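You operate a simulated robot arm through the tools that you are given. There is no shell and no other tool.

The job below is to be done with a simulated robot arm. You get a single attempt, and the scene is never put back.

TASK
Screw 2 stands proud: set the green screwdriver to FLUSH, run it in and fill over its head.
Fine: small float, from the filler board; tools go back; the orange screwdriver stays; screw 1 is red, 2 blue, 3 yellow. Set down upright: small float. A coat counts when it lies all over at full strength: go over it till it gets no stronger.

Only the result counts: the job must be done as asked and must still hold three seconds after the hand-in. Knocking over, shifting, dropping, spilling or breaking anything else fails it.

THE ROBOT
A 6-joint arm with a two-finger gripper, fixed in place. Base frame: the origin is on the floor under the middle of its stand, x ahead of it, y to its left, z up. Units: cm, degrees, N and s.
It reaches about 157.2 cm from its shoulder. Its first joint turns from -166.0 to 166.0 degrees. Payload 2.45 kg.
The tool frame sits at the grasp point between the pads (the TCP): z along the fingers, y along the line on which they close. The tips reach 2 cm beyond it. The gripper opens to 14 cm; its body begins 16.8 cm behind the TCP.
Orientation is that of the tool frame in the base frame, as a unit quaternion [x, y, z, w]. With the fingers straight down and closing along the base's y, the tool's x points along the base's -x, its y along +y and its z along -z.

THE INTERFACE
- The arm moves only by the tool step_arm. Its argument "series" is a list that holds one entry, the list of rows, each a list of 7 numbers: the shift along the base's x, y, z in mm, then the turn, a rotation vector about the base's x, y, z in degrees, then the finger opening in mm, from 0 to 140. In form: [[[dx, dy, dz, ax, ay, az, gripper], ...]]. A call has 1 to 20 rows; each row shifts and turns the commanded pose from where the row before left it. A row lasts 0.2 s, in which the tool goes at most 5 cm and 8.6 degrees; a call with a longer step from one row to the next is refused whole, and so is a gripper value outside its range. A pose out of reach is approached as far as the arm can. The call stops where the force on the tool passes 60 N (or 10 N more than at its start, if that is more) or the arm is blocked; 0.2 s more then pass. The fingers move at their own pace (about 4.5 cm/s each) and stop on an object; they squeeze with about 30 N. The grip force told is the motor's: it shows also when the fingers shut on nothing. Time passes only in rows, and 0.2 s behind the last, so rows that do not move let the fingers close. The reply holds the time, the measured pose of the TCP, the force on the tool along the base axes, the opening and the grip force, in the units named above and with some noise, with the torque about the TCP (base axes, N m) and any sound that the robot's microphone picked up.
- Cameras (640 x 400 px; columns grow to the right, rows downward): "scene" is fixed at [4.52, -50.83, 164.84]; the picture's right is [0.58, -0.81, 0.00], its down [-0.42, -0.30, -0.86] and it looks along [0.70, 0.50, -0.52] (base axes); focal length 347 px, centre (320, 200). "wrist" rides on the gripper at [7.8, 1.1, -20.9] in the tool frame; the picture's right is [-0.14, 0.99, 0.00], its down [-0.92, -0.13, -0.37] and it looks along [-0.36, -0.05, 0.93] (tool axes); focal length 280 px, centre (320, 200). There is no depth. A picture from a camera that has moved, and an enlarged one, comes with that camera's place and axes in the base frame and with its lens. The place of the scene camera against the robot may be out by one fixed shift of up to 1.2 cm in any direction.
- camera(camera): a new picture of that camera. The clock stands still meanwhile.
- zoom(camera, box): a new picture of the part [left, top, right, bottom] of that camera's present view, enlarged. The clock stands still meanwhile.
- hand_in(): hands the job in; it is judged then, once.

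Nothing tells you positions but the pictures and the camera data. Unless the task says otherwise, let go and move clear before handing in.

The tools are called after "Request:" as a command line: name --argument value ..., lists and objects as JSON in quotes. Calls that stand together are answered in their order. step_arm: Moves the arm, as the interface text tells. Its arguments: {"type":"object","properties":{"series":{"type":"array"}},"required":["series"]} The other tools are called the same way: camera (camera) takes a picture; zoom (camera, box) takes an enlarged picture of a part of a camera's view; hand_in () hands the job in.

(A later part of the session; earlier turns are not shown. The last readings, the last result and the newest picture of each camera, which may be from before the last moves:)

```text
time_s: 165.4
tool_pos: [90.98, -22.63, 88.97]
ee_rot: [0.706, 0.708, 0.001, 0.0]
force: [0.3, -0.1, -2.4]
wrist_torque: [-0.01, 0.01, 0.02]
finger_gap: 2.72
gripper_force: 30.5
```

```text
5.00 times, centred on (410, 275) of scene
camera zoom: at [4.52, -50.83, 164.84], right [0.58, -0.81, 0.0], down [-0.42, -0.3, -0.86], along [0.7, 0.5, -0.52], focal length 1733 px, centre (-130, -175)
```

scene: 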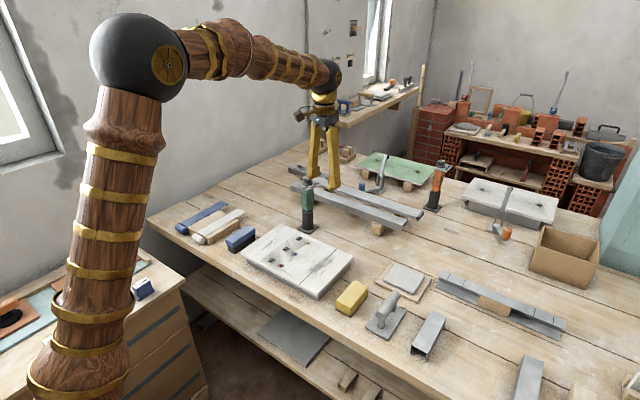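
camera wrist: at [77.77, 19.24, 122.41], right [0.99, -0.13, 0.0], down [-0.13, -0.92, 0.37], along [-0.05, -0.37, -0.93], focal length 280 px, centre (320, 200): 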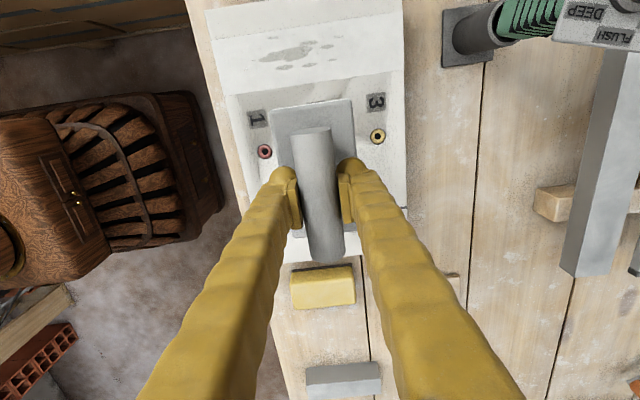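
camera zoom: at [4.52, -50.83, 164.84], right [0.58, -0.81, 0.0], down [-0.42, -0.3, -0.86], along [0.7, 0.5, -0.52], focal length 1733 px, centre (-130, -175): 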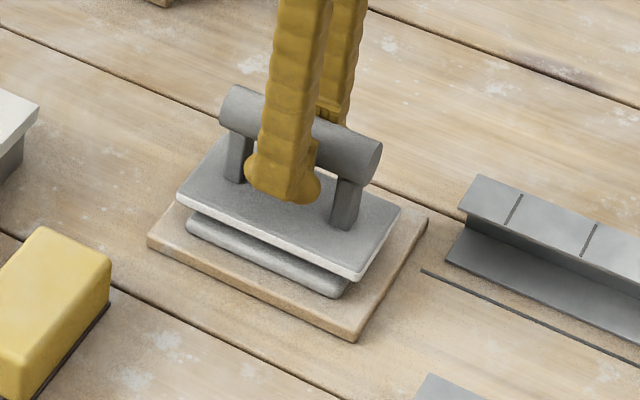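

Request:
step_arm --series '[[[0, 0, -3, 0, 0, 0, 10], [0, 0, -2, 0, 0, 0, 10], [0, 0, -1, 0, 0, 0, 10], [0, 0, 0, 0, 0, 0, 10]]]'

Request:
step_arm --series '[[[0, 0, -0.7, 0, 0, 0, 10], [0, 0, 0, 0, 0, 0, 10]]]'

Request:
step_arm --series '[[[0, 0, -0.7, 0, 0, 0, 10], [0, 0, 0, 0, 0, 0, 10]]]'

Request:
zoom --camera "scene" --box '[370, 235, 450, 315]'

```text
time_s: 166.4
tool_pos: [91.01, -22.76, 88.43]
ee_rot: [0.706, 0.708, 0.001, 0.001]
force: [0.0, -0.2, -1.2]
wrist_torque: [-0.02, -0.02, -0.01]
finger_gap: 2.72
gripper_force: 30.0
```

```text
time_s: 167.0
tool_pos: [91.04, -22.7, 88.51]
ee_rot: [0.706, 0.709, 0.001, 0.0]
force: [0.4, -0.7, -0.4]
wrist_torque: [-0.01, 0.03, -0.03]
finger_gap: 2.73
gripper_force: 29.8
```

```text
time_s: 167.6
tool_pos: [90.97, -22.77, 88.51]
ee_rot: [0.706, 0.708, 0.002, 0.001]
force: [-0.2, 0.3, -1.4]
wrist_torque: [-0.01, -0.03, -0.06]
finger_gap: 2.73
gripper_force: 29.7
```

```text
5.00 times, centred on (410, 275) of scene
camera zoom: at [4.52, -50.83, 164.84], right [0.58, -0.81, 0.0], down [-0.42, -0.3, -0.86], along [0.7, 0.5, -0.52], focal length 1733 px, centre (-130, -175)
```

zoom: 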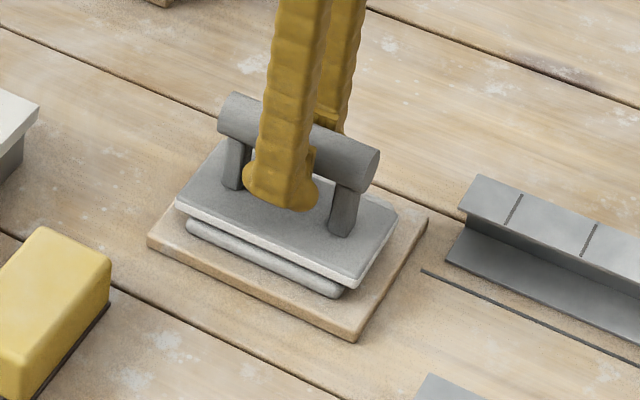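

Request:
step_arm --series '[[[0, 0, -0.7, 0, 0, 0, 10], [0, 0, -0.5, 0, 0, 0, 10], [0, 0, 0, 0, 0, 0, 10]]]'

Request:
step_arm --series '[[[0, 0, -0.5, 0, 0, 0, 10], [0, 0, 0, 0, 0, 0, 10]]]'

Request:
step_arm --series '[[[0, 0, -0.5, 0, 0, 0, 10], [0, 0, 0, 0, 0, 0, 10]]]'

```text
time_s: 168.4
tool_pos: [91.06, -22.71, 88.31]
ee_rot: [0.706, 0.708, 0.001, 0.0]
force: [0.2, 0.1, -1.8]
wrist_torque: [0.0, -0.03, -0.02]
finger_gap: 2.72
gripper_force: 29.9
```

```text
time_s: 169.0
tool_pos: [90.96, -22.76, 88.19]
ee_rot: [0.706, 0.708, 0.0, 0.0]
force: [0.7, -0.2, -0.8]
wrist_torque: [0.03, 0.03, -0.01]
finger_gap: 2.7
gripper_force: 30.2
```

```text
time_s: 169.6
tool_pos: [91.03, -22.63, 88.19]
ee_rot: [0.706, 0.708, 0.002, 0.001]
force: [-4.5, 0.5, 10.8]
wrist_torque: [0.1, 0.11, 0.01]
finger_gap: 2.73
gripper_force: 29.6
```

Contact at 11 N on the slab. I'll hold briefly, then carry it back to the screw.

Request:
step_arm --series '[[[0, 0, -0.3, 0, 0, 0, 10], [0, 0, 0, 0, 0, 0, 10], [0, 0, 0, 0, 0, 0, 10]]]'

Request:
step_arm --series '[[[0, 0, 15, 0, 0, 0, 10], [0, 0, 40, 0, 0, 0, 10], [0, 0, 40, 0, 0, 0, 10], [-15.7, 38, 0, 0, 0, 0, 10], [-15.7, 38, 0, 0, 0, 0, 10], [-15.7, 38, 0, 0, 0, 0, 10], [-15.7, 38, 0, 0, 0, 0, 10], [-15.7, 38, 0, 0, 0, 0, 10], [-15.7, 38, 0, 0, 0, 0, 10], [-15.7, 38, 0, 0, 0, 0, 10], [-15.7, 38, 0, 0, 0, 0, 10], [-15.7, 38, 0, 0, 0, 0, 10], [0, 0, -30, 0, 0, 0, 10], [0, 0, -25, 0, 0, 0, 10], [0, 0, 0, 0, 0, 0, 10]]]'

Request:
zoom --camera "scene" --box '[250, 195, 350, 285]'

```text
time_s: 170.4
tool_pos: [91.02, -22.64, 88.28]
ee_rot: [0.706, 0.709, 0.001, 0.0]
force: [-3.2, 5.0, 12.0]
wrist_torque: [0.06, 0.09, -0.02]
finger_gap: 2.73
gripper_force: 29.7
```

```text
time_s: 173.6
tool_pos: [76.98, 11.43, 92.14]
ee_rot: [0.706, 0.709, 0.001, 0.001]
force: [0.2, -1.0, -1.9]
wrist_torque: [0.05, 0.01, -0.02]
finger_gap: 2.73
gripper_force: 30.1
```

```text
4.44 times, centred on (300, 240) of scene
camera zoom: at [4.52, -50.83, 164.84], right [0.58, -0.81, 0.0], down [-0.42, -0.3, -0.86], along [0.7, 0.5, -0.52], focal length 1540 px, centre (409, 22)
```

zoom: 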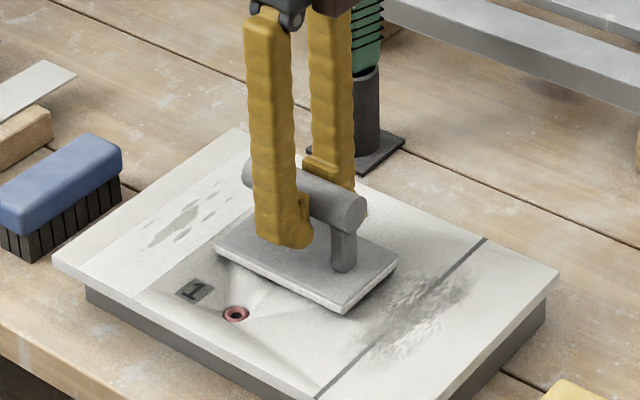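

Request:
step_arm --series '[[[0, 0, -3, 0, 0, 0, 10], [0, 0, -2, 0, 0, 0, 10], [0, 0, 0, 0, 0, 0, 10]]]'

Request:
step_arm --series '[[[0, 0, -0.6, 0, 0, 0, 10], [0, 0, 0, 0, 0, 0, 10]]]'

Request:
step_arm --series '[[[0, 0, -0.6, 0, 0, 0, 10], [0, 0, 0, 0, 0, 0, 10]]]'

```text
time_s: 174.4
tool_pos: [76.88, 11.47, 91.64]
ee_rot: [0.706, 0.709, 0.001, 0.0]
force: [0.1, -1.1, -1.6]
wrist_torque: [0.01, 0.0, 0.0]
finger_gap: 2.73
gripper_force: 29.5
```

```text
time_s: 175.0
tool_pos: [76.96, 11.48, 91.51]
ee_rot: [0.706, 0.708, 0.001, 0.0]
force: [-0.5, 0.3, 0.1]
wrist_torque: [-0.02, 0.04, -0.01]
finger_gap: 2.74
gripper_force: 29.3
```

```text
time_s: 175.6
tool_pos: [76.86, 11.36, 91.53]
ee_rot: [0.706, 0.708, 0.0, 0.001]
force: [3.5, -3.9, 9.9]
wrist_torque: [-0.1, 0.03, 0.04]
finger_gap: 2.72
gripper_force: 30.0
```

Good contact at 10 N. Now two rounds of strokes in y and x.

Request:
step_arm --series '[[[0, 4, -0.3, 0, 0, 0, 10], [0, 4, 0, 0, 0, 0, 10], [0, 4, 0, 0, 0, 0, 10], [0, -4, 0, 0, 0, 0, 10], [0, -4, 0, 0, 0, 0, 10], [0, -4, 0, 0, 0, 0, 10], [0, -4, 0, 0, 0, 0, 10], [0, -4, 0, 0, 0, 0, 10], [0, -4, 0, 0, 0, 0, 10], [0, 4, 0, 0, 0, 0, 10], [0, 4, 0, 0, 0, 0, 10], [0, 4, 0, 0, 0, 0, 10], [3, 0, 0, 0, 0, 0, 10], [3, 0, 0, 0, 0, 0, 10], [-3, 0, 0, 0, 0, 0, 10], [-3, 0, 0, 0, 0, 0, 10], [-3, 0, 0, 0, 0, 0, 10], [-3, 0, 0, 0, 0, 0, 10], [3, 0, 0, 0, 0, 0, 10], [3, 0, 0, 0, 0, 0, 10]]]'

Request:
step_arm --series '[[[0, 4, -0.3, 0, 0, 0, 10], [0, 4, 0, 0, 0, 0, 10], [0, 4, 0, 0, 0, 0, 10], [0, -4, 0, 0, 0, 0, 10], [0, -4, 0, 0, 0, 0, 10], [0, -4, 0, 0, 0, 0, 10], [0, -4, 0, 0, 0, 0, 10], [0, -4, 0, 0, 0, 0, 10], [0, -4, 0, 0, 0, 0, 10], [0, 4, 0, 0, 0, 0, 10], [0, 4, 0, 0, 0, 0, 10], [0, 4, 0, 0, 0, 0, 10], [0, 0, 0, 0, 0, 0, 10]]]'

Request:
step_arm --series '[[[0, 0, 20, 0, 0, 0, 10], [0, 0, 40, 0, 0, 0, 10], [0, 0, 40, 0, 0, 0, 10], [0, 0, 0, 0, 0, 0, 10]]]'

Request:
zoom --camera "scene" --box '[260, 220, 350, 290]'

Request:
zoom --camera "scene" --box '[285, 243, 305, 258]'

Request:
zoom --camera "scene" --box '[275, 235, 315, 265]'

```text
time_s: 179.8
tool_pos: [76.83, 11.49, 91.53]
ee_rot: [0.706, 0.708, 0.0, 0.0]
force: [-1.9, 0.0, 4.6]
wrist_torque: [0.01, 0.11, 0.0]
finger_gap: 2.67
gripper_force: 30.3
```

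```text
time_s: 182.6
tool_pos: [76.83, 11.48, 91.59]
ee_rot: [0.706, 0.708, 0.001, 0.002]
force: [1.0, -8.9, 22.3]
wrist_torque: [-0.14, 0.09, 0.0]
finger_gap: 2.65
gripper_force: 30.4
```

```text
time_s: 183.6
tool_pos: [76.99, 11.33, 101.54]
ee_rot: [0.706, 0.708, -0.001, -0.001]
force: [0.2, 0.2, -2.4]
wrist_torque: [-0.02, -0.01, 0.02]
finger_gap: 2.67
gripper_force: 30.3
```

```text
5.71 times, centred on (305, 255) of scene
camera zoom: at [4.52, -50.83, 164.84], right [0.58, -0.81, 0.0], down [-0.42, -0.3, -0.86], along [0.7, 0.5, -0.52], focal length 1980 px, centre (406, -114)
```

zoom: 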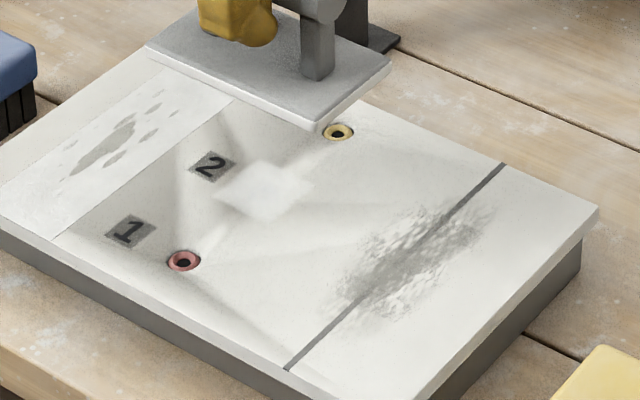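

```text
16.00 times, centred on (295, 250) of scene
camera zoom: at [4.52, -50.83, 164.84], right [0.58, -0.81, 0.0], down [-0.42, -0.3, -0.86], along [0.7, 0.5, -0.52], focal length 5546 px, centre (720, -608)
```

zoom: 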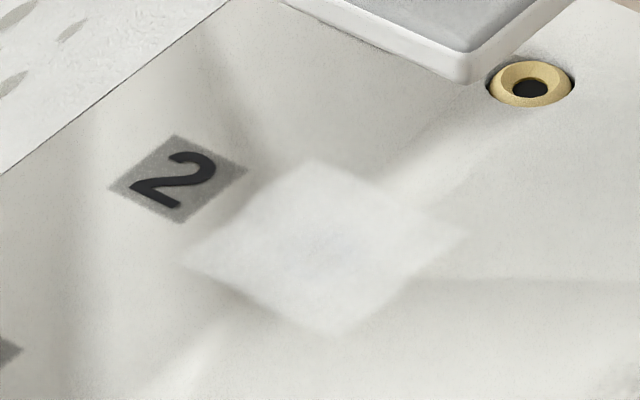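

```text
13.33 times, centred on (295, 250) of scene
camera zoom: at [4.52, -50.83, 164.84], right [0.58, -0.81, 0.0], down [-0.42, -0.3, -0.86], along [0.7, 0.5, -0.52], focal length 4621 px, centre (653, -467)
```

zoom: 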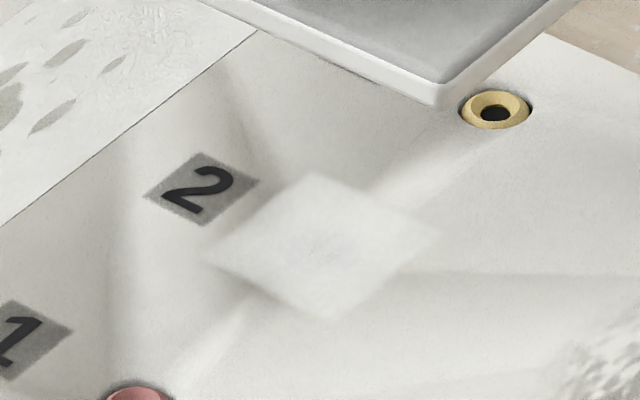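

The coat is unchanged after reloading and going over it, so it's at full strength. Now I take the float back to its place, turning it back 90° on the way.

Request:
step_arm --series '[[[-2.3, -30.4, 0, 0, 0, 7.5, 10], [-2.3, -30.4, 0, 0, 0, 7.5, 10], [-2.3, -30.4, 0, 0, 0, 7.5, 10], [-2.3, -30.4, 0, 0, 0, 7.5, 10], [-2.3, -30.4, 0, 0, 0, 7.5, 10], [-2.3, -30.4, 0, 0, 0, 7.5, 10], [-2.3, -30.4, 0, 0, 0, 7.5, 10], [-2.3, -30.4, 0, 0, 0, 7.5, 10], [-2.3, -30.4, 0, 0, 0, 7.5, 10], [-2.3, -30.4, 0, 0, 0, 7.5, 10], [-2.3, -30.4, 0, 0, 0, 7.5, 10], [-2.3, -30.4, 0, 0, 0, 7.5, 10], [0, 0, 0, 0, 0, 0, 10]]]'

Request:
camera --camera "wrist"

Request:
zoom --camera "scene" --box '[330, 225, 450, 345]'

```text
time_s: 186.4
tool_pos: [74.33, -25.06, 101.49]
ee_rot: [-0.002, 1.0, 0.002, 0.001]
force: [-0.4, -0.1, -1.8]
wrist_torque: [0.04, 0.0, 0.03]
finger_gap: 2.67
gripper_force: 30.2
```

```text
taken
camera wrist: at [66.39, -23.95, 122.41], right [0.13, 0.99, 0.0], down [0.92, -0.12, 0.37], along [0.37, -0.05, -0.93], focal length 280 px, centre (320, 200)
```

wrist: 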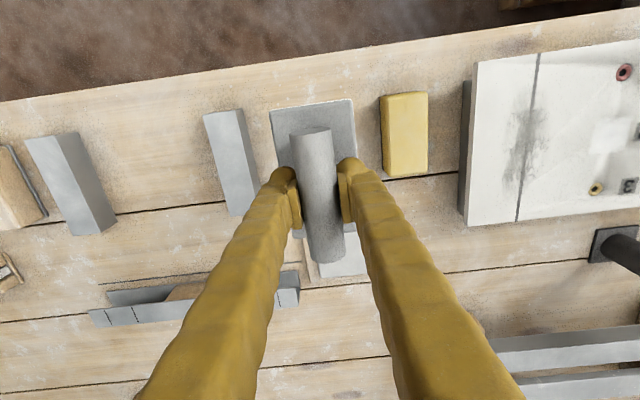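

```text
3.33 times, centred on (390, 285) of scene
camera zoom: at [4.52, -50.83, 164.84], right [0.58, -0.81, 0.0], down [-0.42, -0.3, -0.86], along [0.7, 0.5, -0.52], focal length 1155 px, centre (87, -83)
```

zoom: 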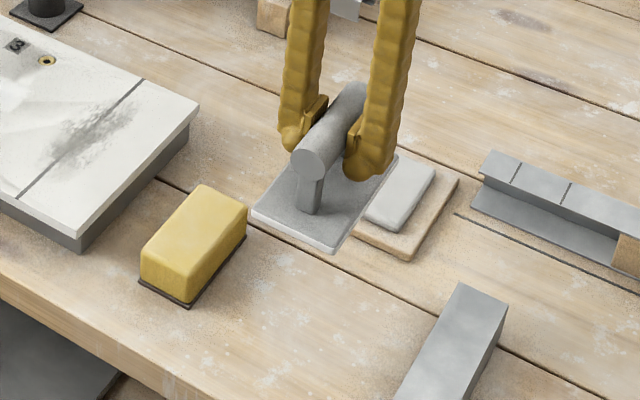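

Request:
step_arm --series '[[[-1, 0, -40, 0, 0, 0, 10], [0, 0, -40, 0, 0, 0, 10], [0, 0, -35, 0, 0, 0, 10], [0, 0, -20, 0, 0, 0, 10], [0, 0, -10, 0, 0, 0, 10], [0, 0, 0, 0, 0, 0, 10]]]'

Request:
step_arm --series '[[[0, 0, -3, 0, 0, 0, 10], [0, 0, -2, 0, 0, 0, 10], [0, 0, 0, 0, 0, 0, 10]]]'

Request:
zoom --camera "scene" --box '[350, 265, 430, 345]'

```text
time_s: 187.8
tool_pos: [74.11, -24.86, 87.01]
ee_rot: [-0.001, 1.0, 0.001, 0.0]
force: [-0.6, -0.2, -1.6]
wrist_torque: [0.01, 0.0, -0.01]
finger_gap: 2.65
gripper_force: 29.9
```

```text
time_s: 188.6
tool_pos: [73.92, -24.83, 86.34]
ee_rot: [-0.001, 1.0, 0.002, 0.0]
force: [0.0, 0.0, -1.0]
wrist_torque: [0.0, -0.03, -0.03]
finger_gap: 2.66
gripper_force: 29.7
```

```text
5.00 times, centred on (390, 305) of scene
camera zoom: at [4.52, -50.83, 164.84], right [0.58, -0.81, 0.0], down [-0.42, -0.3, -0.86], along [0.7, 0.5, -0.52], focal length 1733 px, centre (-30, -325)
```

zoom: 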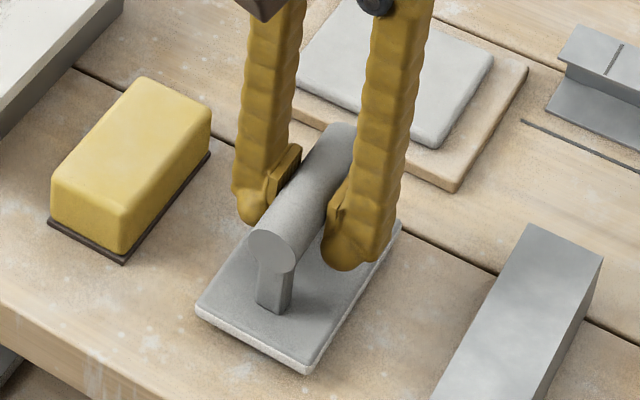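

Request:
step_arm --series '[[[1, -2.5, -2, 0, 0, 0, 10], [0, 0, -1.5, 0, 0, 0, 10], [0, 0, 0, 0, 0, 0, 10]]]'

Request:
step_arm --series '[[[0, 0, -1, 0, 0, 0, 10], [0, 0, 0, 0, 0, 0, 10]]]'

Request:
step_arm --series '[[[0, 0, -1, 0, 0, 0, 10], [0, 0, 0, 0, 0, 0, 10]]]'

```text
time_s: 189.4
tool_pos: [74.02, -25.23, 86.09]
ee_rot: [-0.002, 1.0, 0.001, 0.0]
force: [0.6, -0.2, -3.0]
wrist_torque: [-0.01, -0.02, 0.01]
finger_gap: 2.69
gripper_force: 29.5
```

```text
time_s: 190.0
tool_pos: [74.09, -25.28, 86.03]
ee_rot: [-0.001, 1.0, 0.001, 0.0]
force: [-1.1, -0.5, -1.8]
wrist_torque: [0.0, 0.0, 0.01]
finger_gap: 2.65
gripper_force: 29.8
```

```text
time_s: 190.6
tool_pos: [74.02, -25.17, 85.88]
ee_rot: [-0.001, 1.0, 0.001, 0.001]
force: [-0.2, 0.6, -1.3]
wrist_torque: [0.01, 0.01, 0.0]
finger_gap: 2.65
gripper_force: 30.7
```

Request:
step_arm --series '[[[0, 0, -1, 0, 0, 0, 10], [0, 0, 0, 0, 0, 0, 10]]]'

Request:
step_arm --series '[[[0, 0, -0.7, 0, 0, 0, 10], [0, 0, 0, 0, 0, 0, 10]]]'

Request:
step_arm --series '[[[0, 0, -0.7, 0, 0, 0, 10], [0, 0, 0, 0, 0, 0, 10]]]'

Request:
zoom --camera "scene" --box '[350, 265, 430, 345]'

```text
time_s: 191.2
tool_pos: [74.19, -25.15, 85.85]
ee_rot: [-0.002, 1.0, 0.001, -0.001]
force: [-0.3, 0.3, -1.9]
wrist_torque: [0.03, 0.0, 0.03]
finger_gap: 2.66
gripper_force: 29.9
```

```text
time_s: 191.8
tool_pos: [74.21, -25.29, 85.73]
ee_rot: [-0.001, 1.0, 0.0, 0.0]
force: [-0.2, 2.4, 1.8]
wrist_torque: [-0.07, 0.13, -0.08]
finger_gap: 2.67
gripper_force: 29.9
```

```text
time_s: 192.4
tool_pos: [74.15, -25.33, 85.71]
ee_rot: [-0.001, 1.0, 0.001, 0.001]
force: [1.8, 1.7, 17.4]
wrist_torque: [-0.06, 0.42, 0.0]
finger_gap: 2.68
gripper_force: 30.2
```

```text
5.00 times, centred on (390, 305) of scene
camera zoom: at [4.52, -50.83, 164.84], right [0.58, -0.81, 0.0], down [-0.42, -0.3, -0.86], along [0.7, 0.5, -0.52], focal length 1733 px, centre (-30, -325)
```

zoom: 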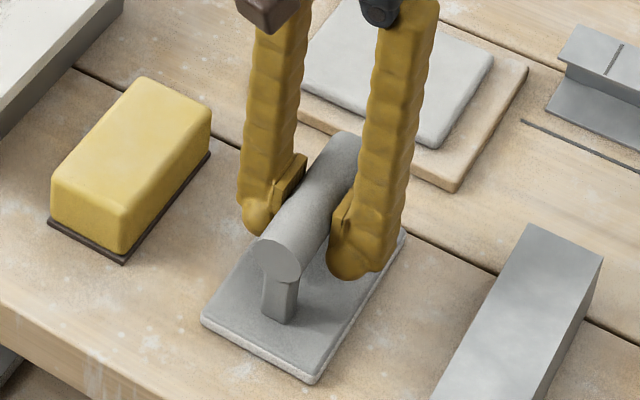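

The float is resting on the bench in its place. I'll release gently and rise straight up.

Request:
step_arm --series '[[[0, 0, 0.5, 0, 0, 0, 32], [0, 0, 0, 0, 0, 0, 45], [0, 0, 0, 0, 0, 0, 60], [0, 0, 0, 0, 0, 0, 60], [0, 0, 20, 0, 0, 0, 60], [0, 0, 40, 0, 0, 0, 60], [0, 0, 40, 0, 0, 0, 60], [0, 0, 40, 0, 0, 0, 60], [0, 0, 40, 0, 0, 0, 60], [0, 0, 40, 0, 0, 0, 80], [0, 0, 0, 0, 0, 0, 80]]]'

Request:
camera --camera "wrist"

Request:
zoom --camera "scene" --box '[350, 265, 430, 345]'

Request:
camera --camera "scene"

```text
time_s: 194.8
tool_pos: [74.05, -25.11, 107.75]
ee_rot: [-0.002, 1.0, 0.001, 0.0]
force: [0.1, -0.2, -0.4]
wrist_torque: [0.0, -0.01, -0.03]
finger_gap: 7.99
gripper_force: 0.0
```

```text
taken
camera wrist: at [66.19, -24.13, 128.58], right [0.13, 0.99, 0.0], down [0.92, -0.13, 0.37], along [0.37, -0.05, -0.93], focal length 280 px, centre (320, 200)
```

wrist: 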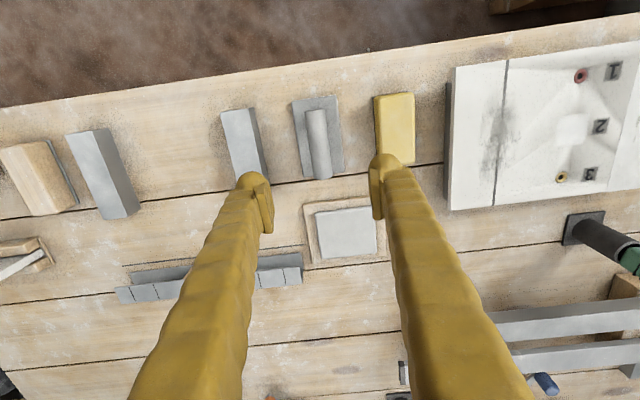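

```text
5.00 times, centred on (390, 305) of scene
camera zoom: at [4.52, -50.83, 164.84], right [0.58, -0.81, 0.0], down [-0.42, -0.3, -0.86], along [0.7, 0.5, -0.52], focal length 1733 px, centre (-30, -325)
```

zoom: 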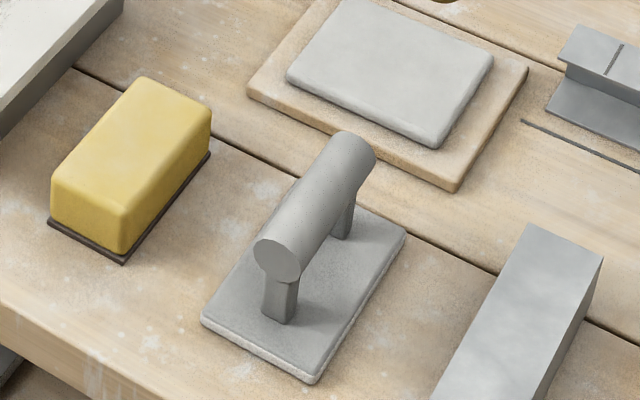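

```text
taken
```

scene: 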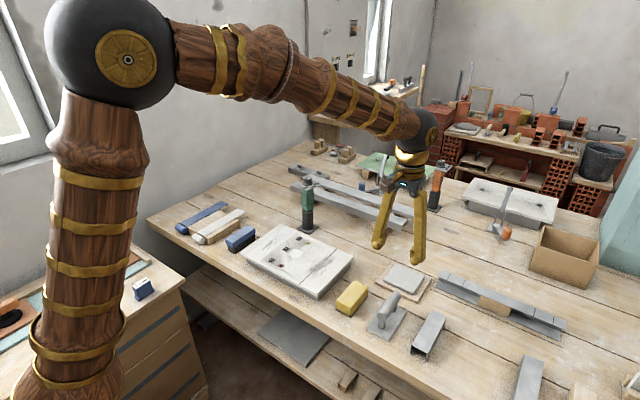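

The float stands upright in its place. Finally I'll compare the driver's stance and the other items with their original views.

Request:
zoom --camera "scene" --box '[285, 175, 335, 235]'

Request:
zoom --camera "scene" --box '[294, 168, 326, 188]'

Request:
zoom --camera "scene" --box '[220, 160, 380, 310]'

Request:
zoom --camera "scene" --box '[320, 240, 480, 360]'

```text
6.67 times, centred on (310, 205) of scene
camera zoom: at [4.52, -50.83, 164.84], right [0.58, -0.81, 0.0], down [-0.42, -0.3, -0.86], along [0.7, 0.5, -0.52], focal length 2311 px, centre (387, 167)
```

zoom: 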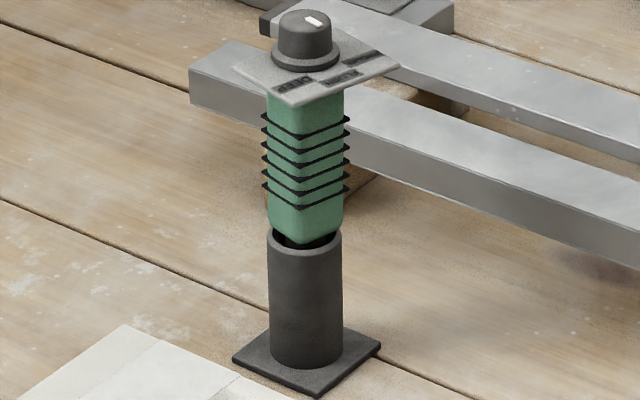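

```text
16.00 times, centred on (310, 178) of scene
camera zoom: at [4.52, -50.83, 164.84], right [0.58, -0.81, 0.0], down [-0.42, -0.3, -0.86], along [0.7, 0.5, -0.52], focal length 5546 px, centre (480, 552)
```

zoom: 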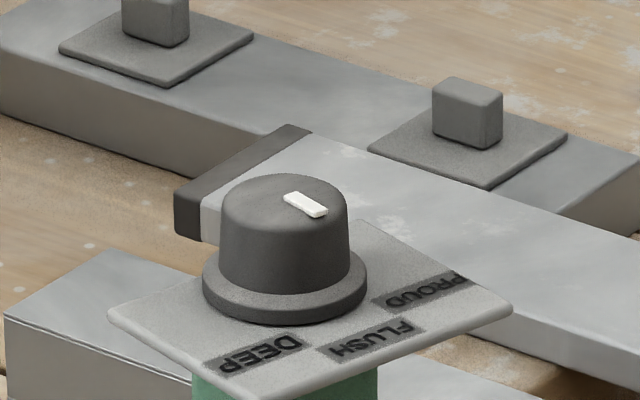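

```text
2.67 times, centred on (300, 235) of scene
camera zoom: at [4.52, -50.83, 164.84], right [0.58, -0.81, 0.0], down [-0.42, -0.3, -0.86], along [0.7, 0.5, -0.52], focal length 924 px, centre (373, 107)
```

zoom: 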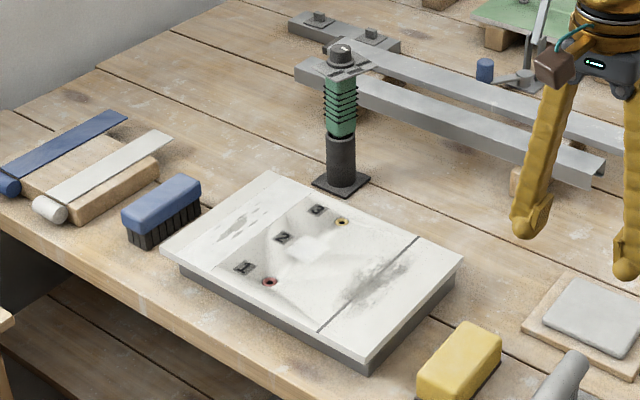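

```text
3.33 times, centred on (400, 300) of scene
camera zoom: at [4.52, -50.83, 164.84], right [0.58, -0.81, 0.0], down [-0.42, -0.3, -0.86], along [0.7, 0.5, -0.52], focal length 1155 px, centre (53, -133)
```

zoom: 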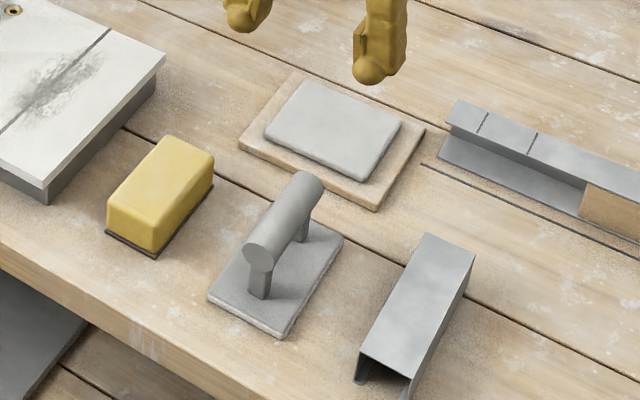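

Everything matches its original place and the dial still reads FLUSH. One last check: I'd like to see the driver's key face from the +y side, in case it shows that it's still running.

Request:
step_arm --series '[[[0, 0, 40, 0, 0, 0, 80], [0, 0, 40, 0, 0, 0, 80], [0, 0, 40, 0, 0, 0, 80], [16, 43, 0, 0, 0, -7.5, 80], [16, 43, 0, 0, 0, -7.5, 80], [16, 43, 0, 0, 0, -7.5, 80], [16, 43, 0, 0, 0, -7.5, 80], [16, 43, 0, 0, 0, -7.5, 80], [16, 43, 0, 0, 0, -7.5, 80], [16, 43, 0, 0, 0, -7.5, 80], [16, 43, 0, 0, 0, -7.5, 80], [16, 43, 0, 0, 0, -7.5, 80], [16, 43, 0, 0, 0, -7.5, 80], [16, 43, 0, 0, 0, -7.5, 80], [16, 43, 0, 0, 0, -7.5, 80], [16, 43, 0, 0, 0, 0, 80], [16, 43, 0, 0, 0, 0, 80], [16, 43, 0, 0, 0, 0, 80], [0, 0, 0, 0, 0, 0, 80]]]'

Request:
step_arm --series '[[[0, 10, -20, -7.5, 0, 0, 80], [0, 0, -30, -7.5, 0, 0, 80], [0, 0, -40, -7.5, 0, 0, 80], [0, 0, -40, -7.5, 0, 0, 80], [0, 0, -40, 0, 0, 0, 80], [0, 0, 0, 0, 0, 0, 80]]]'

Request:
camera --camera "wrist"

Request:
zoom --camera "wrist" --box '[260, 100, 380, 270]'

```text
time_s: 198.8
tool_pos: [97.97, 39.24, 119.66]
ee_rot: [0.706, 0.708, 0.001, 0.0]
force: [1.2, 0.1, -0.2]
wrist_torque: [0.02, 0.01, 0.02]
finger_gap: 7.99
gripper_force: 0.1
```

```text
time_s: 200.2
tool_pos: [97.96, 40.2, 102.68]
ee_rot: [0.681, 0.684, -0.184, 0.184]
force: [0.0, -0.1, -1.2]
wrist_torque: [0.0, -0.03, -0.02]
finger_gap: 7.99
gripper_force: 0.0
```

```text
taken
camera wrist: at [98.93, 57.44, 116.75], right [0.99, -0.12, 0.07], down [-0.13, -0.61, 0.78], along [-0.05, -0.78, -0.62], focal length 280 px, centre (320, 200)
```

wrist: 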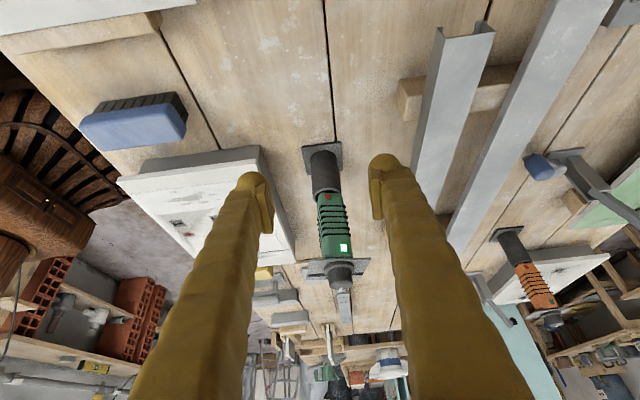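

```text
2.35 times, centred on (320, 185) of wrist
camera zoom: at [98.93, 57.44, 116.75], right [0.99, -0.12, 0.07], down [-0.13, -0.61, 0.78], along [-0.05, -0.78, -0.62], focal length 660 px, centre (320, 235)
```

zoom: 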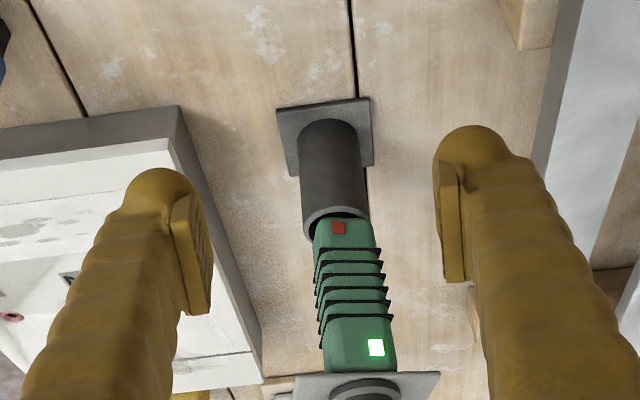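

The green key is now brightly lit. I'll look closer at both keys.

Request:
zoom --camera "wrist" --box '[305, 180, 365, 265]'

Request:
zoom --camera "wrist" --box '[490, 220, 570, 320]'

```text
4.71 times, centred on (335, 222) of wrist
camera zoom: at [98.93, 57.44, 116.75], right [0.99, -0.12, 0.07], down [-0.13, -0.61, 0.78], along [-0.05, -0.78, -0.62], focal length 1320 px, centre (249, 94)
```

zoom: 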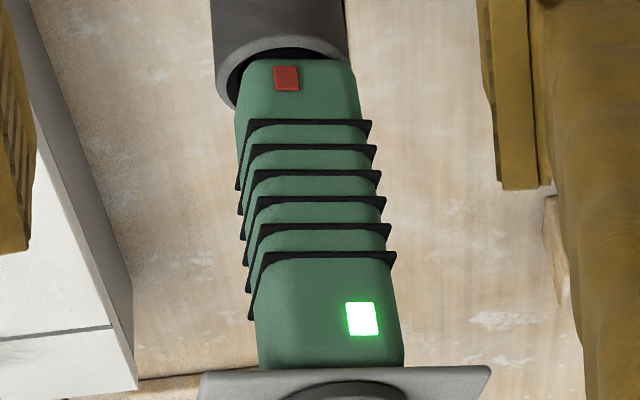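

```text
4.00 times, centred on (530, 270) of wrist
camera zoom: at [98.93, 57.44, 116.75], right [0.99, -0.12, 0.07], down [-0.13, -0.61, 0.78], along [-0.05, -0.78, -0.62], focal length 1122 px, centre (-520, -80)
```

zoom: 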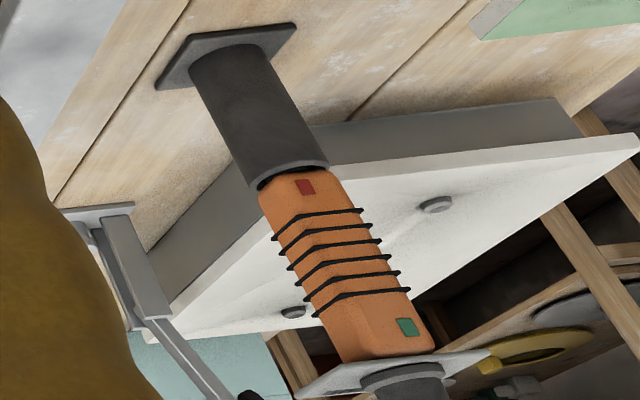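

The glowing green key suggests the driver is still switched on in its holder. The red key sits just above the tube rim, where the tube braces the handle, so I'll try to press it gently and switch the driver off. First I close the fingers, tilt further and face it squarely.

Request:
step_arm --series '[[[0, 0, 0, -7.5, 0, 0, 40], [5, 0, 0, -7.5, 0, 0, 0], [5, 0, 0, -7.5, 0, 0, 0], [5, 0, 0, -7.5, 0, 0, 0], [5, 0, -20, 0, 0, -7.5, 0], [5, 0, -30, 0, 0, -7.5, 0], [5, 0, -40, 0, 0, 0, 0], [4, 0, -30, 0, 0, 0, 0], [0, 0, 0, 0, 0, 0, 0]]]'

Request:
camera --camera "wrist"

Request:
zoom --camera "wrist" --box '[250, 80, 390, 260]'

Request:
camera --camera "scene"

```text
time_s: 202.2
tool_pos: [96.73, 34.93, 87.85]
ee_rot: [0.686, 0.529, -0.397, 0.304]
force: [-0.5, -0.7, 0.3]
wrist_torque: [-0.02, -0.02, 0.02]
finger_gap: 0.0
gripper_force: 29.3
out of reach, approached as far as the arm can: row 5, 6
```

```text
taken
camera wrist: at [103.36, 55.96, 91.42], right [0.94, -0.32, 0.12], down [-0.16, -0.1, 0.98], along [-0.3, -0.94, -0.15], focal length 280 px, centre (320, 200)
```

wrist: 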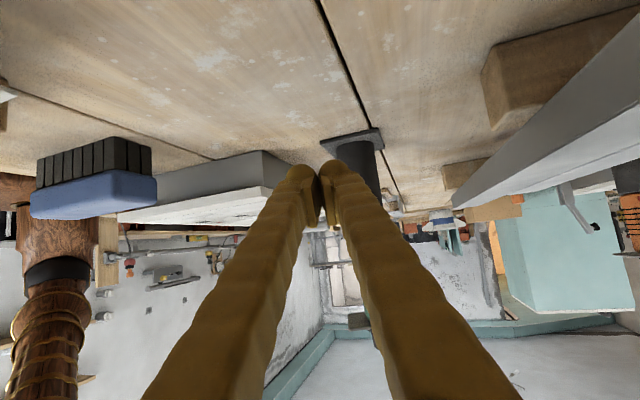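

```text
2.22 times, centred on (320, 170) of wrist
camera zoom: at [103.36, 55.96, 91.42], right [0.94, -0.32, 0.12], down [-0.16, -0.1, 0.98], along [-0.3, -0.94, -0.15], focal length 623 px, centre (320, 267)
```

zoom: 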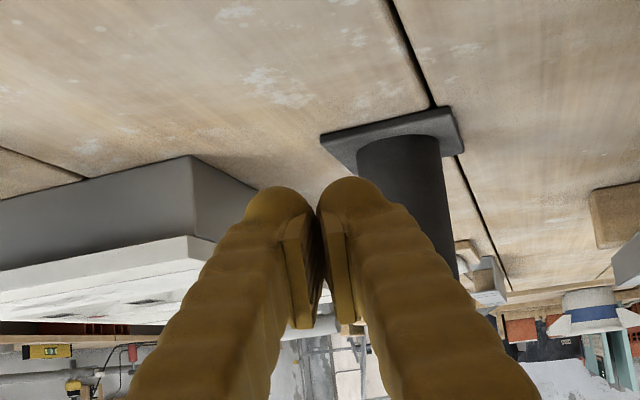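

```text
taken
```

scene: 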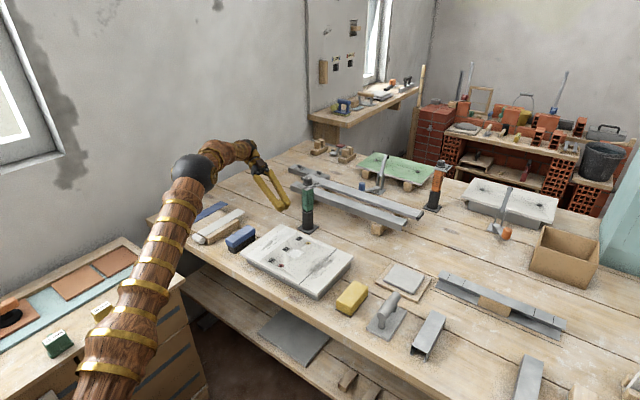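

Reach is limited further out, but nearer the driver should be fine. I'll shift to a stand-off squarely in front of the red key.

Request:
step_arm --series '[[[5, -2, 10, 0, 0, 0, 0], [10, -5, 8, 0, 0, 0, 0], [10, -8, 0, 0, 0, 0, 0], [10, -8, 0, 0, 0, 0, 0], [8, -5, 0, 0, 0, 0, 0], [0, 0, 0, 0, 0, 0, 0]]]'

Request:
camera --camera "wrist"

Request:
zoom --camera "wrist" --box '[250, 80, 390, 260]'

Request:
zoom --camera "scene" --box '[270, 165, 340, 240]'

```text
time_s: 203.6
tool_pos: [100.34, 31.66, 89.23]
ee_rot: [0.686, 0.531, -0.393, 0.306]
force: [0.1, 0.3, -0.9]
wrist_torque: [0.03, 0.01, 0.02]
finger_gap: 0.0
gripper_force: 29.7
out of reach, approached as far as the arm can: row 2, 4, 5
```

```text
taken
camera wrist: at [106.96, 52.66, 92.94], right [0.94, -0.32, 0.12], down [-0.16, -0.11, 0.98], along [-0.3, -0.94, -0.15], focal length 280 px, centre (320, 200)
```

wrist: 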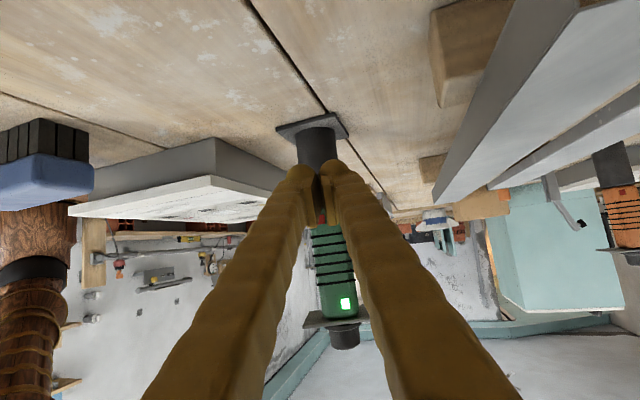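

```text
2.22 times, centred on (320, 170) of wrist
camera zoom: at [106.96, 52.66, 92.94], right [0.94, -0.32, 0.12], down [-0.16, -0.11, 0.98], along [-0.3, -0.94, -0.15], focal length 623 px, centre (320, 267)
```

zoom: 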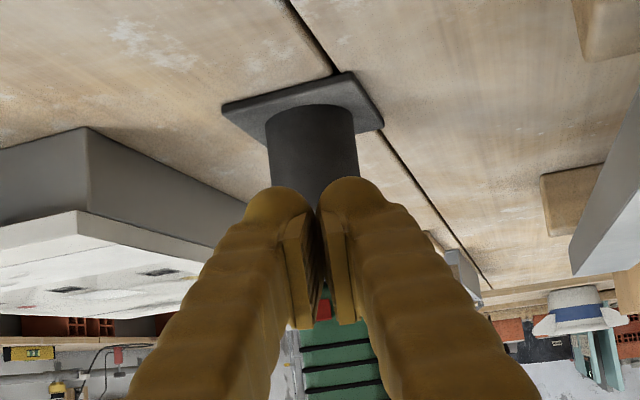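

```text
5.33 times, centred on (305, 202) of scene
camera zoom: at [4.52, -50.83, 164.84], right [0.58, -0.81, 0.0], down [-0.42, -0.3, -0.86], along [0.7, 0.5, -0.52], focal length 1848 px, centre (400, 187)
```

zoom: 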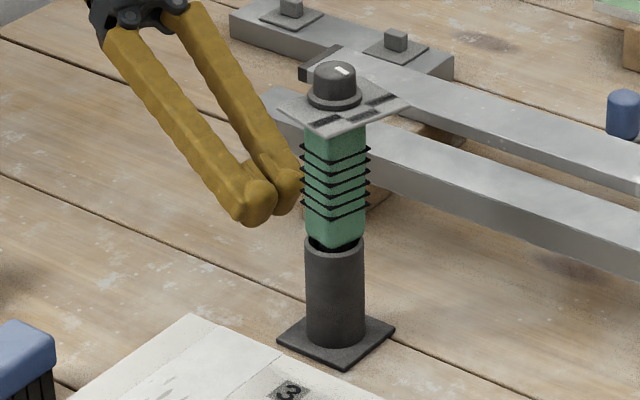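

From here I can see the red key between the fingertips and the lit green key above it, so I can watch the lamp while pressing. I'll line up the left fingertip and come close.

Request:
step_arm --series '[[[0, -8, 5, 0, 0, 0, 0], [0, -10, 0, 0, 0, 0, 0], [0.6, -10, 0, 0, 0, 0, 0], [0, 0, 0, 0, 0, 0, 0]]]'

Request:
camera --camera "wrist"

Request:
zoom --camera "scene" --box '[270, 165, 340, 240]'

```text
time_s: 204.6
tool_pos: [100.51, 28.71, 89.62]
ee_rot: [0.687, 0.528, -0.397, 0.303]
force: [0.5, -0.2, 0.2]
wrist_torque: [0.0, 0.02, -0.03]
finger_gap: 0.0
gripper_force: 29.1
```

```text
taken
camera wrist: at [107.13, 49.76, 93.22], right [0.94, -0.32, 0.12], down [-0.16, -0.1, 0.98], along [-0.3, -0.94, -0.15], focal length 280 px, centre (320, 200)
```

wrist: 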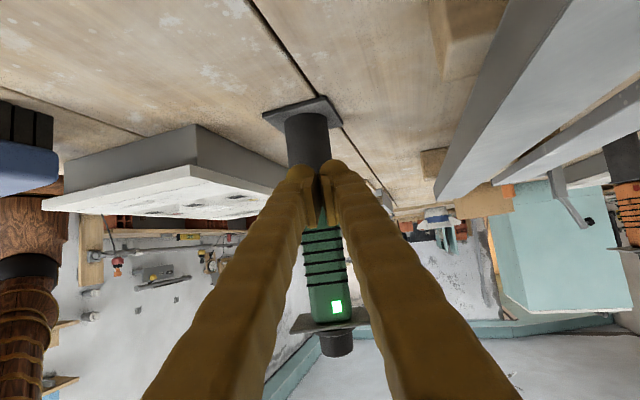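

```text
5.33 times, centred on (305, 202) of scene
camera zoom: at [4.52, -50.83, 164.84], right [0.58, -0.81, 0.0], down [-0.42, -0.3, -0.86], along [0.7, 0.5, -0.52], focal length 1848 px, centre (400, 187)
```

zoom: 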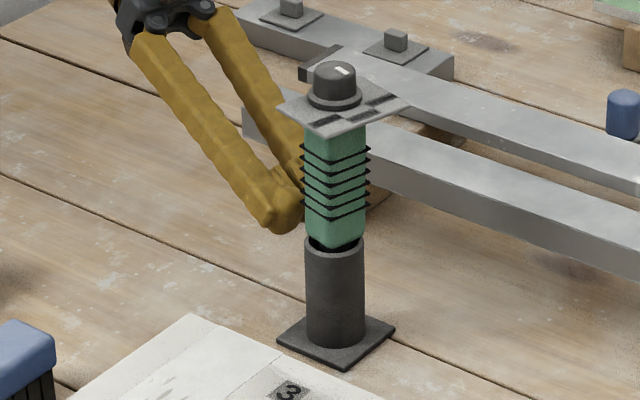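

Request:
step_arm --series '[[[-2.1, -7.7, 0, 0, 0, 0, 0], [-1.3, -4.8, 0, 0, 0, 0, 0], [0, 0, 0, 0, 0, 0, 0]]]'

Request:
step_arm --series '[[[-0.5, -1.9, 0, 0, 0, 0, 0], [-0.5, -1.9, 0, 0, 0, 0, 0], [0, 0, 0, 0, 0, 0, 0]]]'

Request:
camera --camera "wrist"

```text
time_s: 205.4
tool_pos: [100.17, 27.55, 89.54]
ee_rot: [0.686, 0.528, -0.397, 0.304]
force: [-0.1, -0.3, 0.5]
wrist_torque: [-0.01, 0.0, 0.0]
finger_gap: 0.01
gripper_force: 29.1
```

```text
time_s: 206.2
tool_pos: [99.96, 27.06, 89.63]
ee_rot: [0.686, 0.528, -0.397, 0.304]
force: [-0.6, 0.0, -1.0]
wrist_torque: [0.01, -0.04, -0.01]
finger_gap: 0.0
gripper_force: 29.2
```

```text
taken
camera wrist: at [106.75, 48.18, 93.26], right [0.94, -0.32, 0.12], down [-0.16, -0.1, 0.98], along [-0.3, -0.94, -0.15], focal length 280 px, centre (320, 200)
```

wrist: 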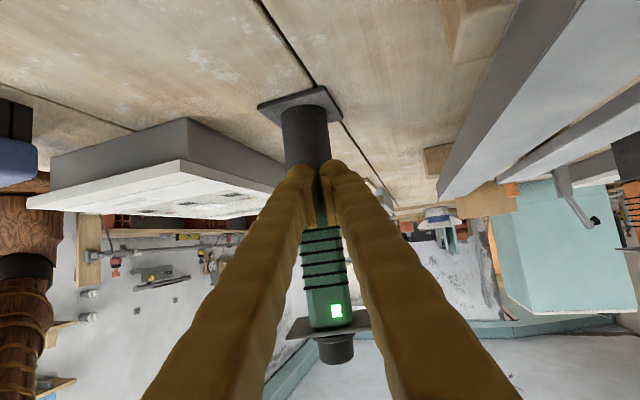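

Request:
step_arm --series '[[[-0.5, -1.9, 0, 0, 0, 0, 0], [-0.25, -1, 0, 0, 0, 0, 0], [0, 0, 0, 0, 0, 0, 0]]]'

Request:
step_arm --series '[[[-0.25, -1, 0, 0, 0, 0, 0], [-0.25, -1, 0, 0, 0, 0, 0], [0, 0, 0, 0, 0, 0, 0]]]'

Request:
step_arm --series '[[[-0.25, -1, 0, 0, 0, 0, 0], [-0.25, -1, 0, 0, 0, 0, 0], [0, 0, 0, 0, 0, 0, 0]]]'

Request:
camera --camera "wrist"

Request:
zoom --camera "scene" --box '[285, 175, 335, 235]'

```text
time_s: 207.0
tool_pos: [100.08, 26.93, 89.7]
ee_rot: [0.686, 0.529, -0.397, 0.304]
force: [1.6, 2.6, -0.5]
wrist_torque: [-0.01, 0.0, 0.08]
finger_gap: 0.0
gripper_force: 29.4
```

```text
time_s: 207.8
tool_pos: [99.96, 26.84, 89.67]
ee_rot: [0.685, 0.53, -0.396, 0.305]
force: [18.6, 32.1, 0.9]
wrist_torque: [0.06, -0.07, -0.14]
finger_gap: 0.0
gripper_force: 29.5
```

```text
time_s: 208.2
tool_pos: [99.8, 26.85, 89.67]
ee_rot: [0.686, 0.529, -0.395, 0.305]
force: [8.0, 7.5, 1.7]
wrist_torque: [0.0, -0.03, 0.0]
finger_gap: 0.0
gripper_force: 29.7
stopped in row 2: the force on the tool passed its limit at 65 N (the readings are from after the stop); the commanded pose is now the measured one
```

```text
taken
camera wrist: at [106.51, 47.89, 93.32], right [0.94, -0.32, 0.12], down [-0.16, -0.11, 0.98], along [-0.3, -0.94, -0.15], focal length 280 px, centre (320, 200)
```

wrist: 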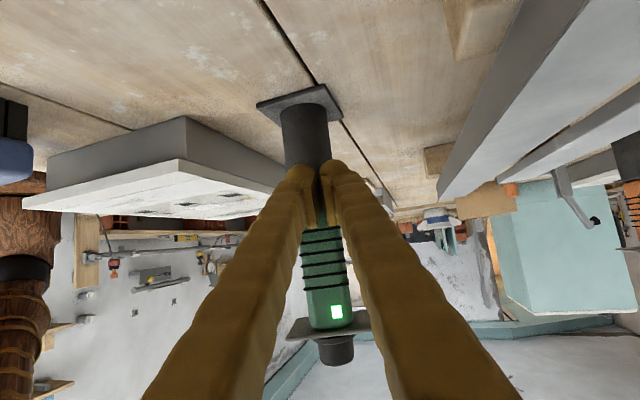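

```text
6.67 times, centred on (310, 205) of scene
camera zoom: at [4.52, -50.83, 164.84], right [0.58, -0.81, 0.0], down [-0.42, -0.3, -0.86], along [0.7, 0.5, -0.52], focal length 2311 px, centre (387, 167)
```

zoom: 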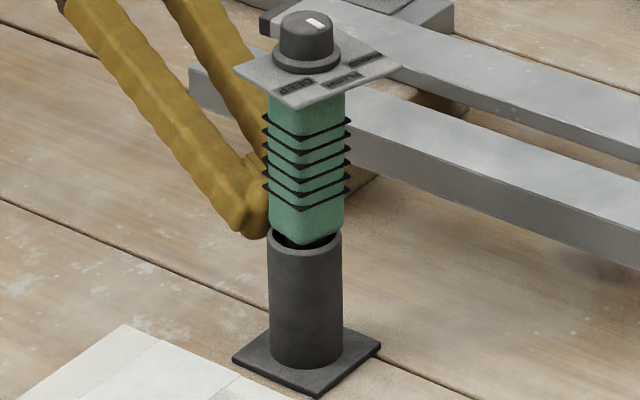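

The tip met the rigid tube rim, and the stand didn't move, so it's fixed. I need to be higher: I'll back off slightly, raise about 8 mm and try again.

Request:
step_arm --series '[[[1.3, 4.8, 0, 0, 0, 0, 0], [0, 0, 4, 0, 0, 0, 0], [0, 0, 4, 0, 0, 0, 0], [-0.5, -1.9, 0, 0, 0, 0, 0], [0, 0, 0, 0, 0, 0, 0]]]'

Request:
step_arm --series '[[[-0.25, -1, 0, 0, 0, 0, 0], [-0.25, -1, 0, 0, 0, 0, 0], [0, 0, 0, 0, 0, 0, 0]]]'

Request:
step_arm --series '[[[-0.25, -1, 0, 0, 0, 0, 0], [0, 0, 0, 0, 0, 0, 0]]]'

Request:
camera --camera "wrist"

Request:
zoom --camera "scene" --box '[285, 175, 335, 235]'

```text
time_s: 209.4
tool_pos: [100.02, 27.08, 90.52]
ee_rot: [0.686, 0.53, -0.395, 0.304]
force: [-0.4, -1.0, -0.4]
wrist_torque: [-0.01, 0.04, 0.02]
finger_gap: 0.01
gripper_force: 29.5
```

```text
time_s: 210.2
tool_pos: [99.94, 26.91, 90.43]
ee_rot: [0.686, 0.53, -0.395, 0.305]
force: [-0.6, 0.1, -0.3]
wrist_torque: [-0.01, 0.01, 0.02]
finger_gap: 0.03
gripper_force: 29.2
```

```text
time_s: 210.8
tool_pos: [99.93, 26.82, 90.41]
ee_rot: [0.685, 0.53, -0.395, 0.306]
force: [1.3, 4.3, 1.6]
wrist_torque: [-0.04, -0.02, 0.03]
finger_gap: 0.01
gripper_force: 29.1
```

```text
taken
camera wrist: at [106.52, 47.83, 94.09], right [0.94, -0.32, 0.12], down [-0.16, -0.11, 0.98], along [-0.3, -0.94, -0.15], focal length 280 px, centre (320, 200)
```

wrist: 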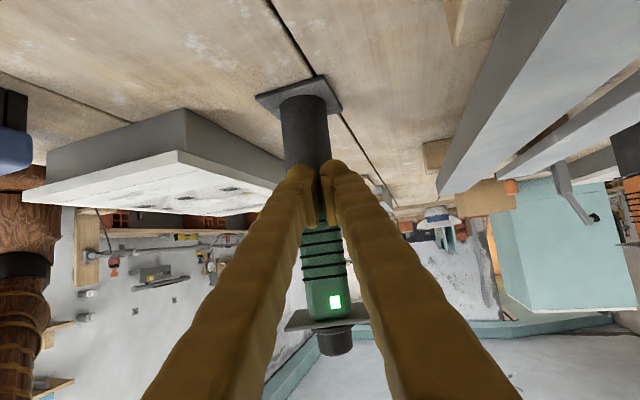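

```text
6.67 times, centred on (310, 205) of scene
camera zoom: at [4.52, -50.83, 164.84], right [0.58, -0.81, 0.0], down [-0.42, -0.3, -0.86], along [0.7, 0.5, -0.52], focal length 2311 px, centre (387, 167)
```

zoom: 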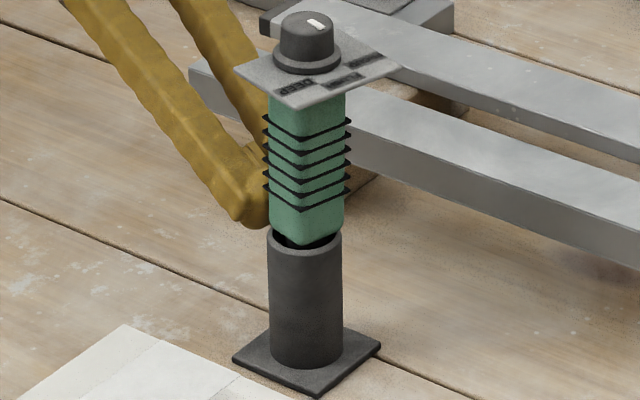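

Request:
step_arm --series '[[[-0.25, -1, 0, 0, 0, 0, 0], [0, 0, 0, 0, 0, 0, 0]]]'

Request:
step_arm --series '[[[-0.25, -1, 0, 0, 0, 0, 0], [0, 0, 0, 0, 0, 0, 0]]]'

Request:
camera --camera "wrist"

Request:
zoom --camera "scene" --box '[285, 175, 335, 235]'

```text
time_s: 211.4
tool_pos: [99.92, 26.74, 90.32]
ee_rot: [0.686, 0.53, -0.395, 0.305]
force: [2.0, 4.4, 1.8]
wrist_torque: [-0.08, 0.01, 0.06]
finger_gap: 0.61
gripper_force: 29.6
```

```text
time_s: 212.1
tool_pos: [99.88, 26.66, 90.37]
ee_rot: [0.686, 0.53, -0.395, 0.305]
force: [-0.1, 4.5, 0.8]
wrist_torque: [-0.01, -0.02, 0.0]
finger_gap: 0.6
gripper_force: 29.1
```

```text
taken
camera wrist: at [106.46, 47.61, 94.07], right [0.94, -0.32, 0.12], down [-0.16, -0.11, 0.98], along [-0.3, -0.94, -0.15], focal length 280 px, centre (320, 200)
```

wrist: 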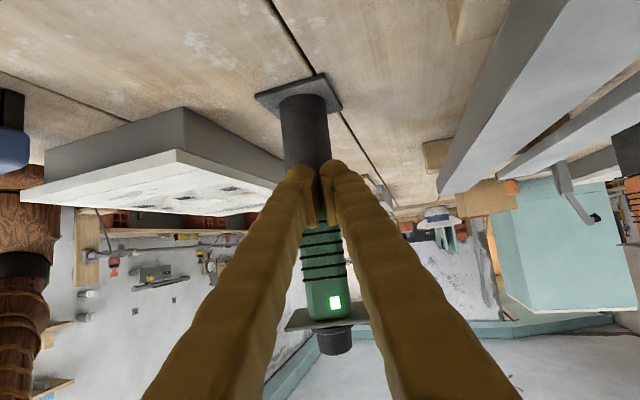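

```text
6.67 times, centred on (310, 205) of scene
camera zoom: at [4.52, -50.83, 164.84], right [0.58, -0.81, 0.0], down [-0.42, -0.3, -0.86], along [0.7, 0.5, -0.52], focal length 2311 px, centre (387, 167)
```

zoom: 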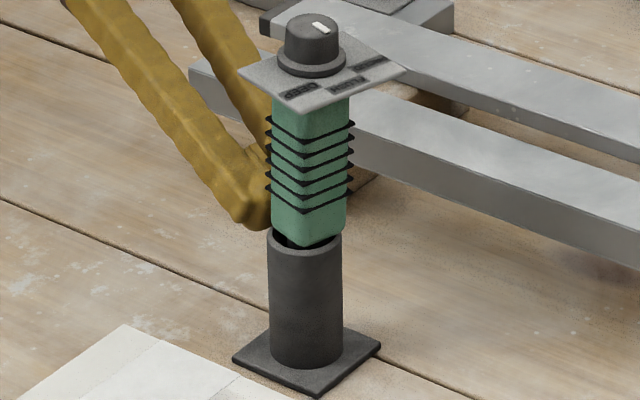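

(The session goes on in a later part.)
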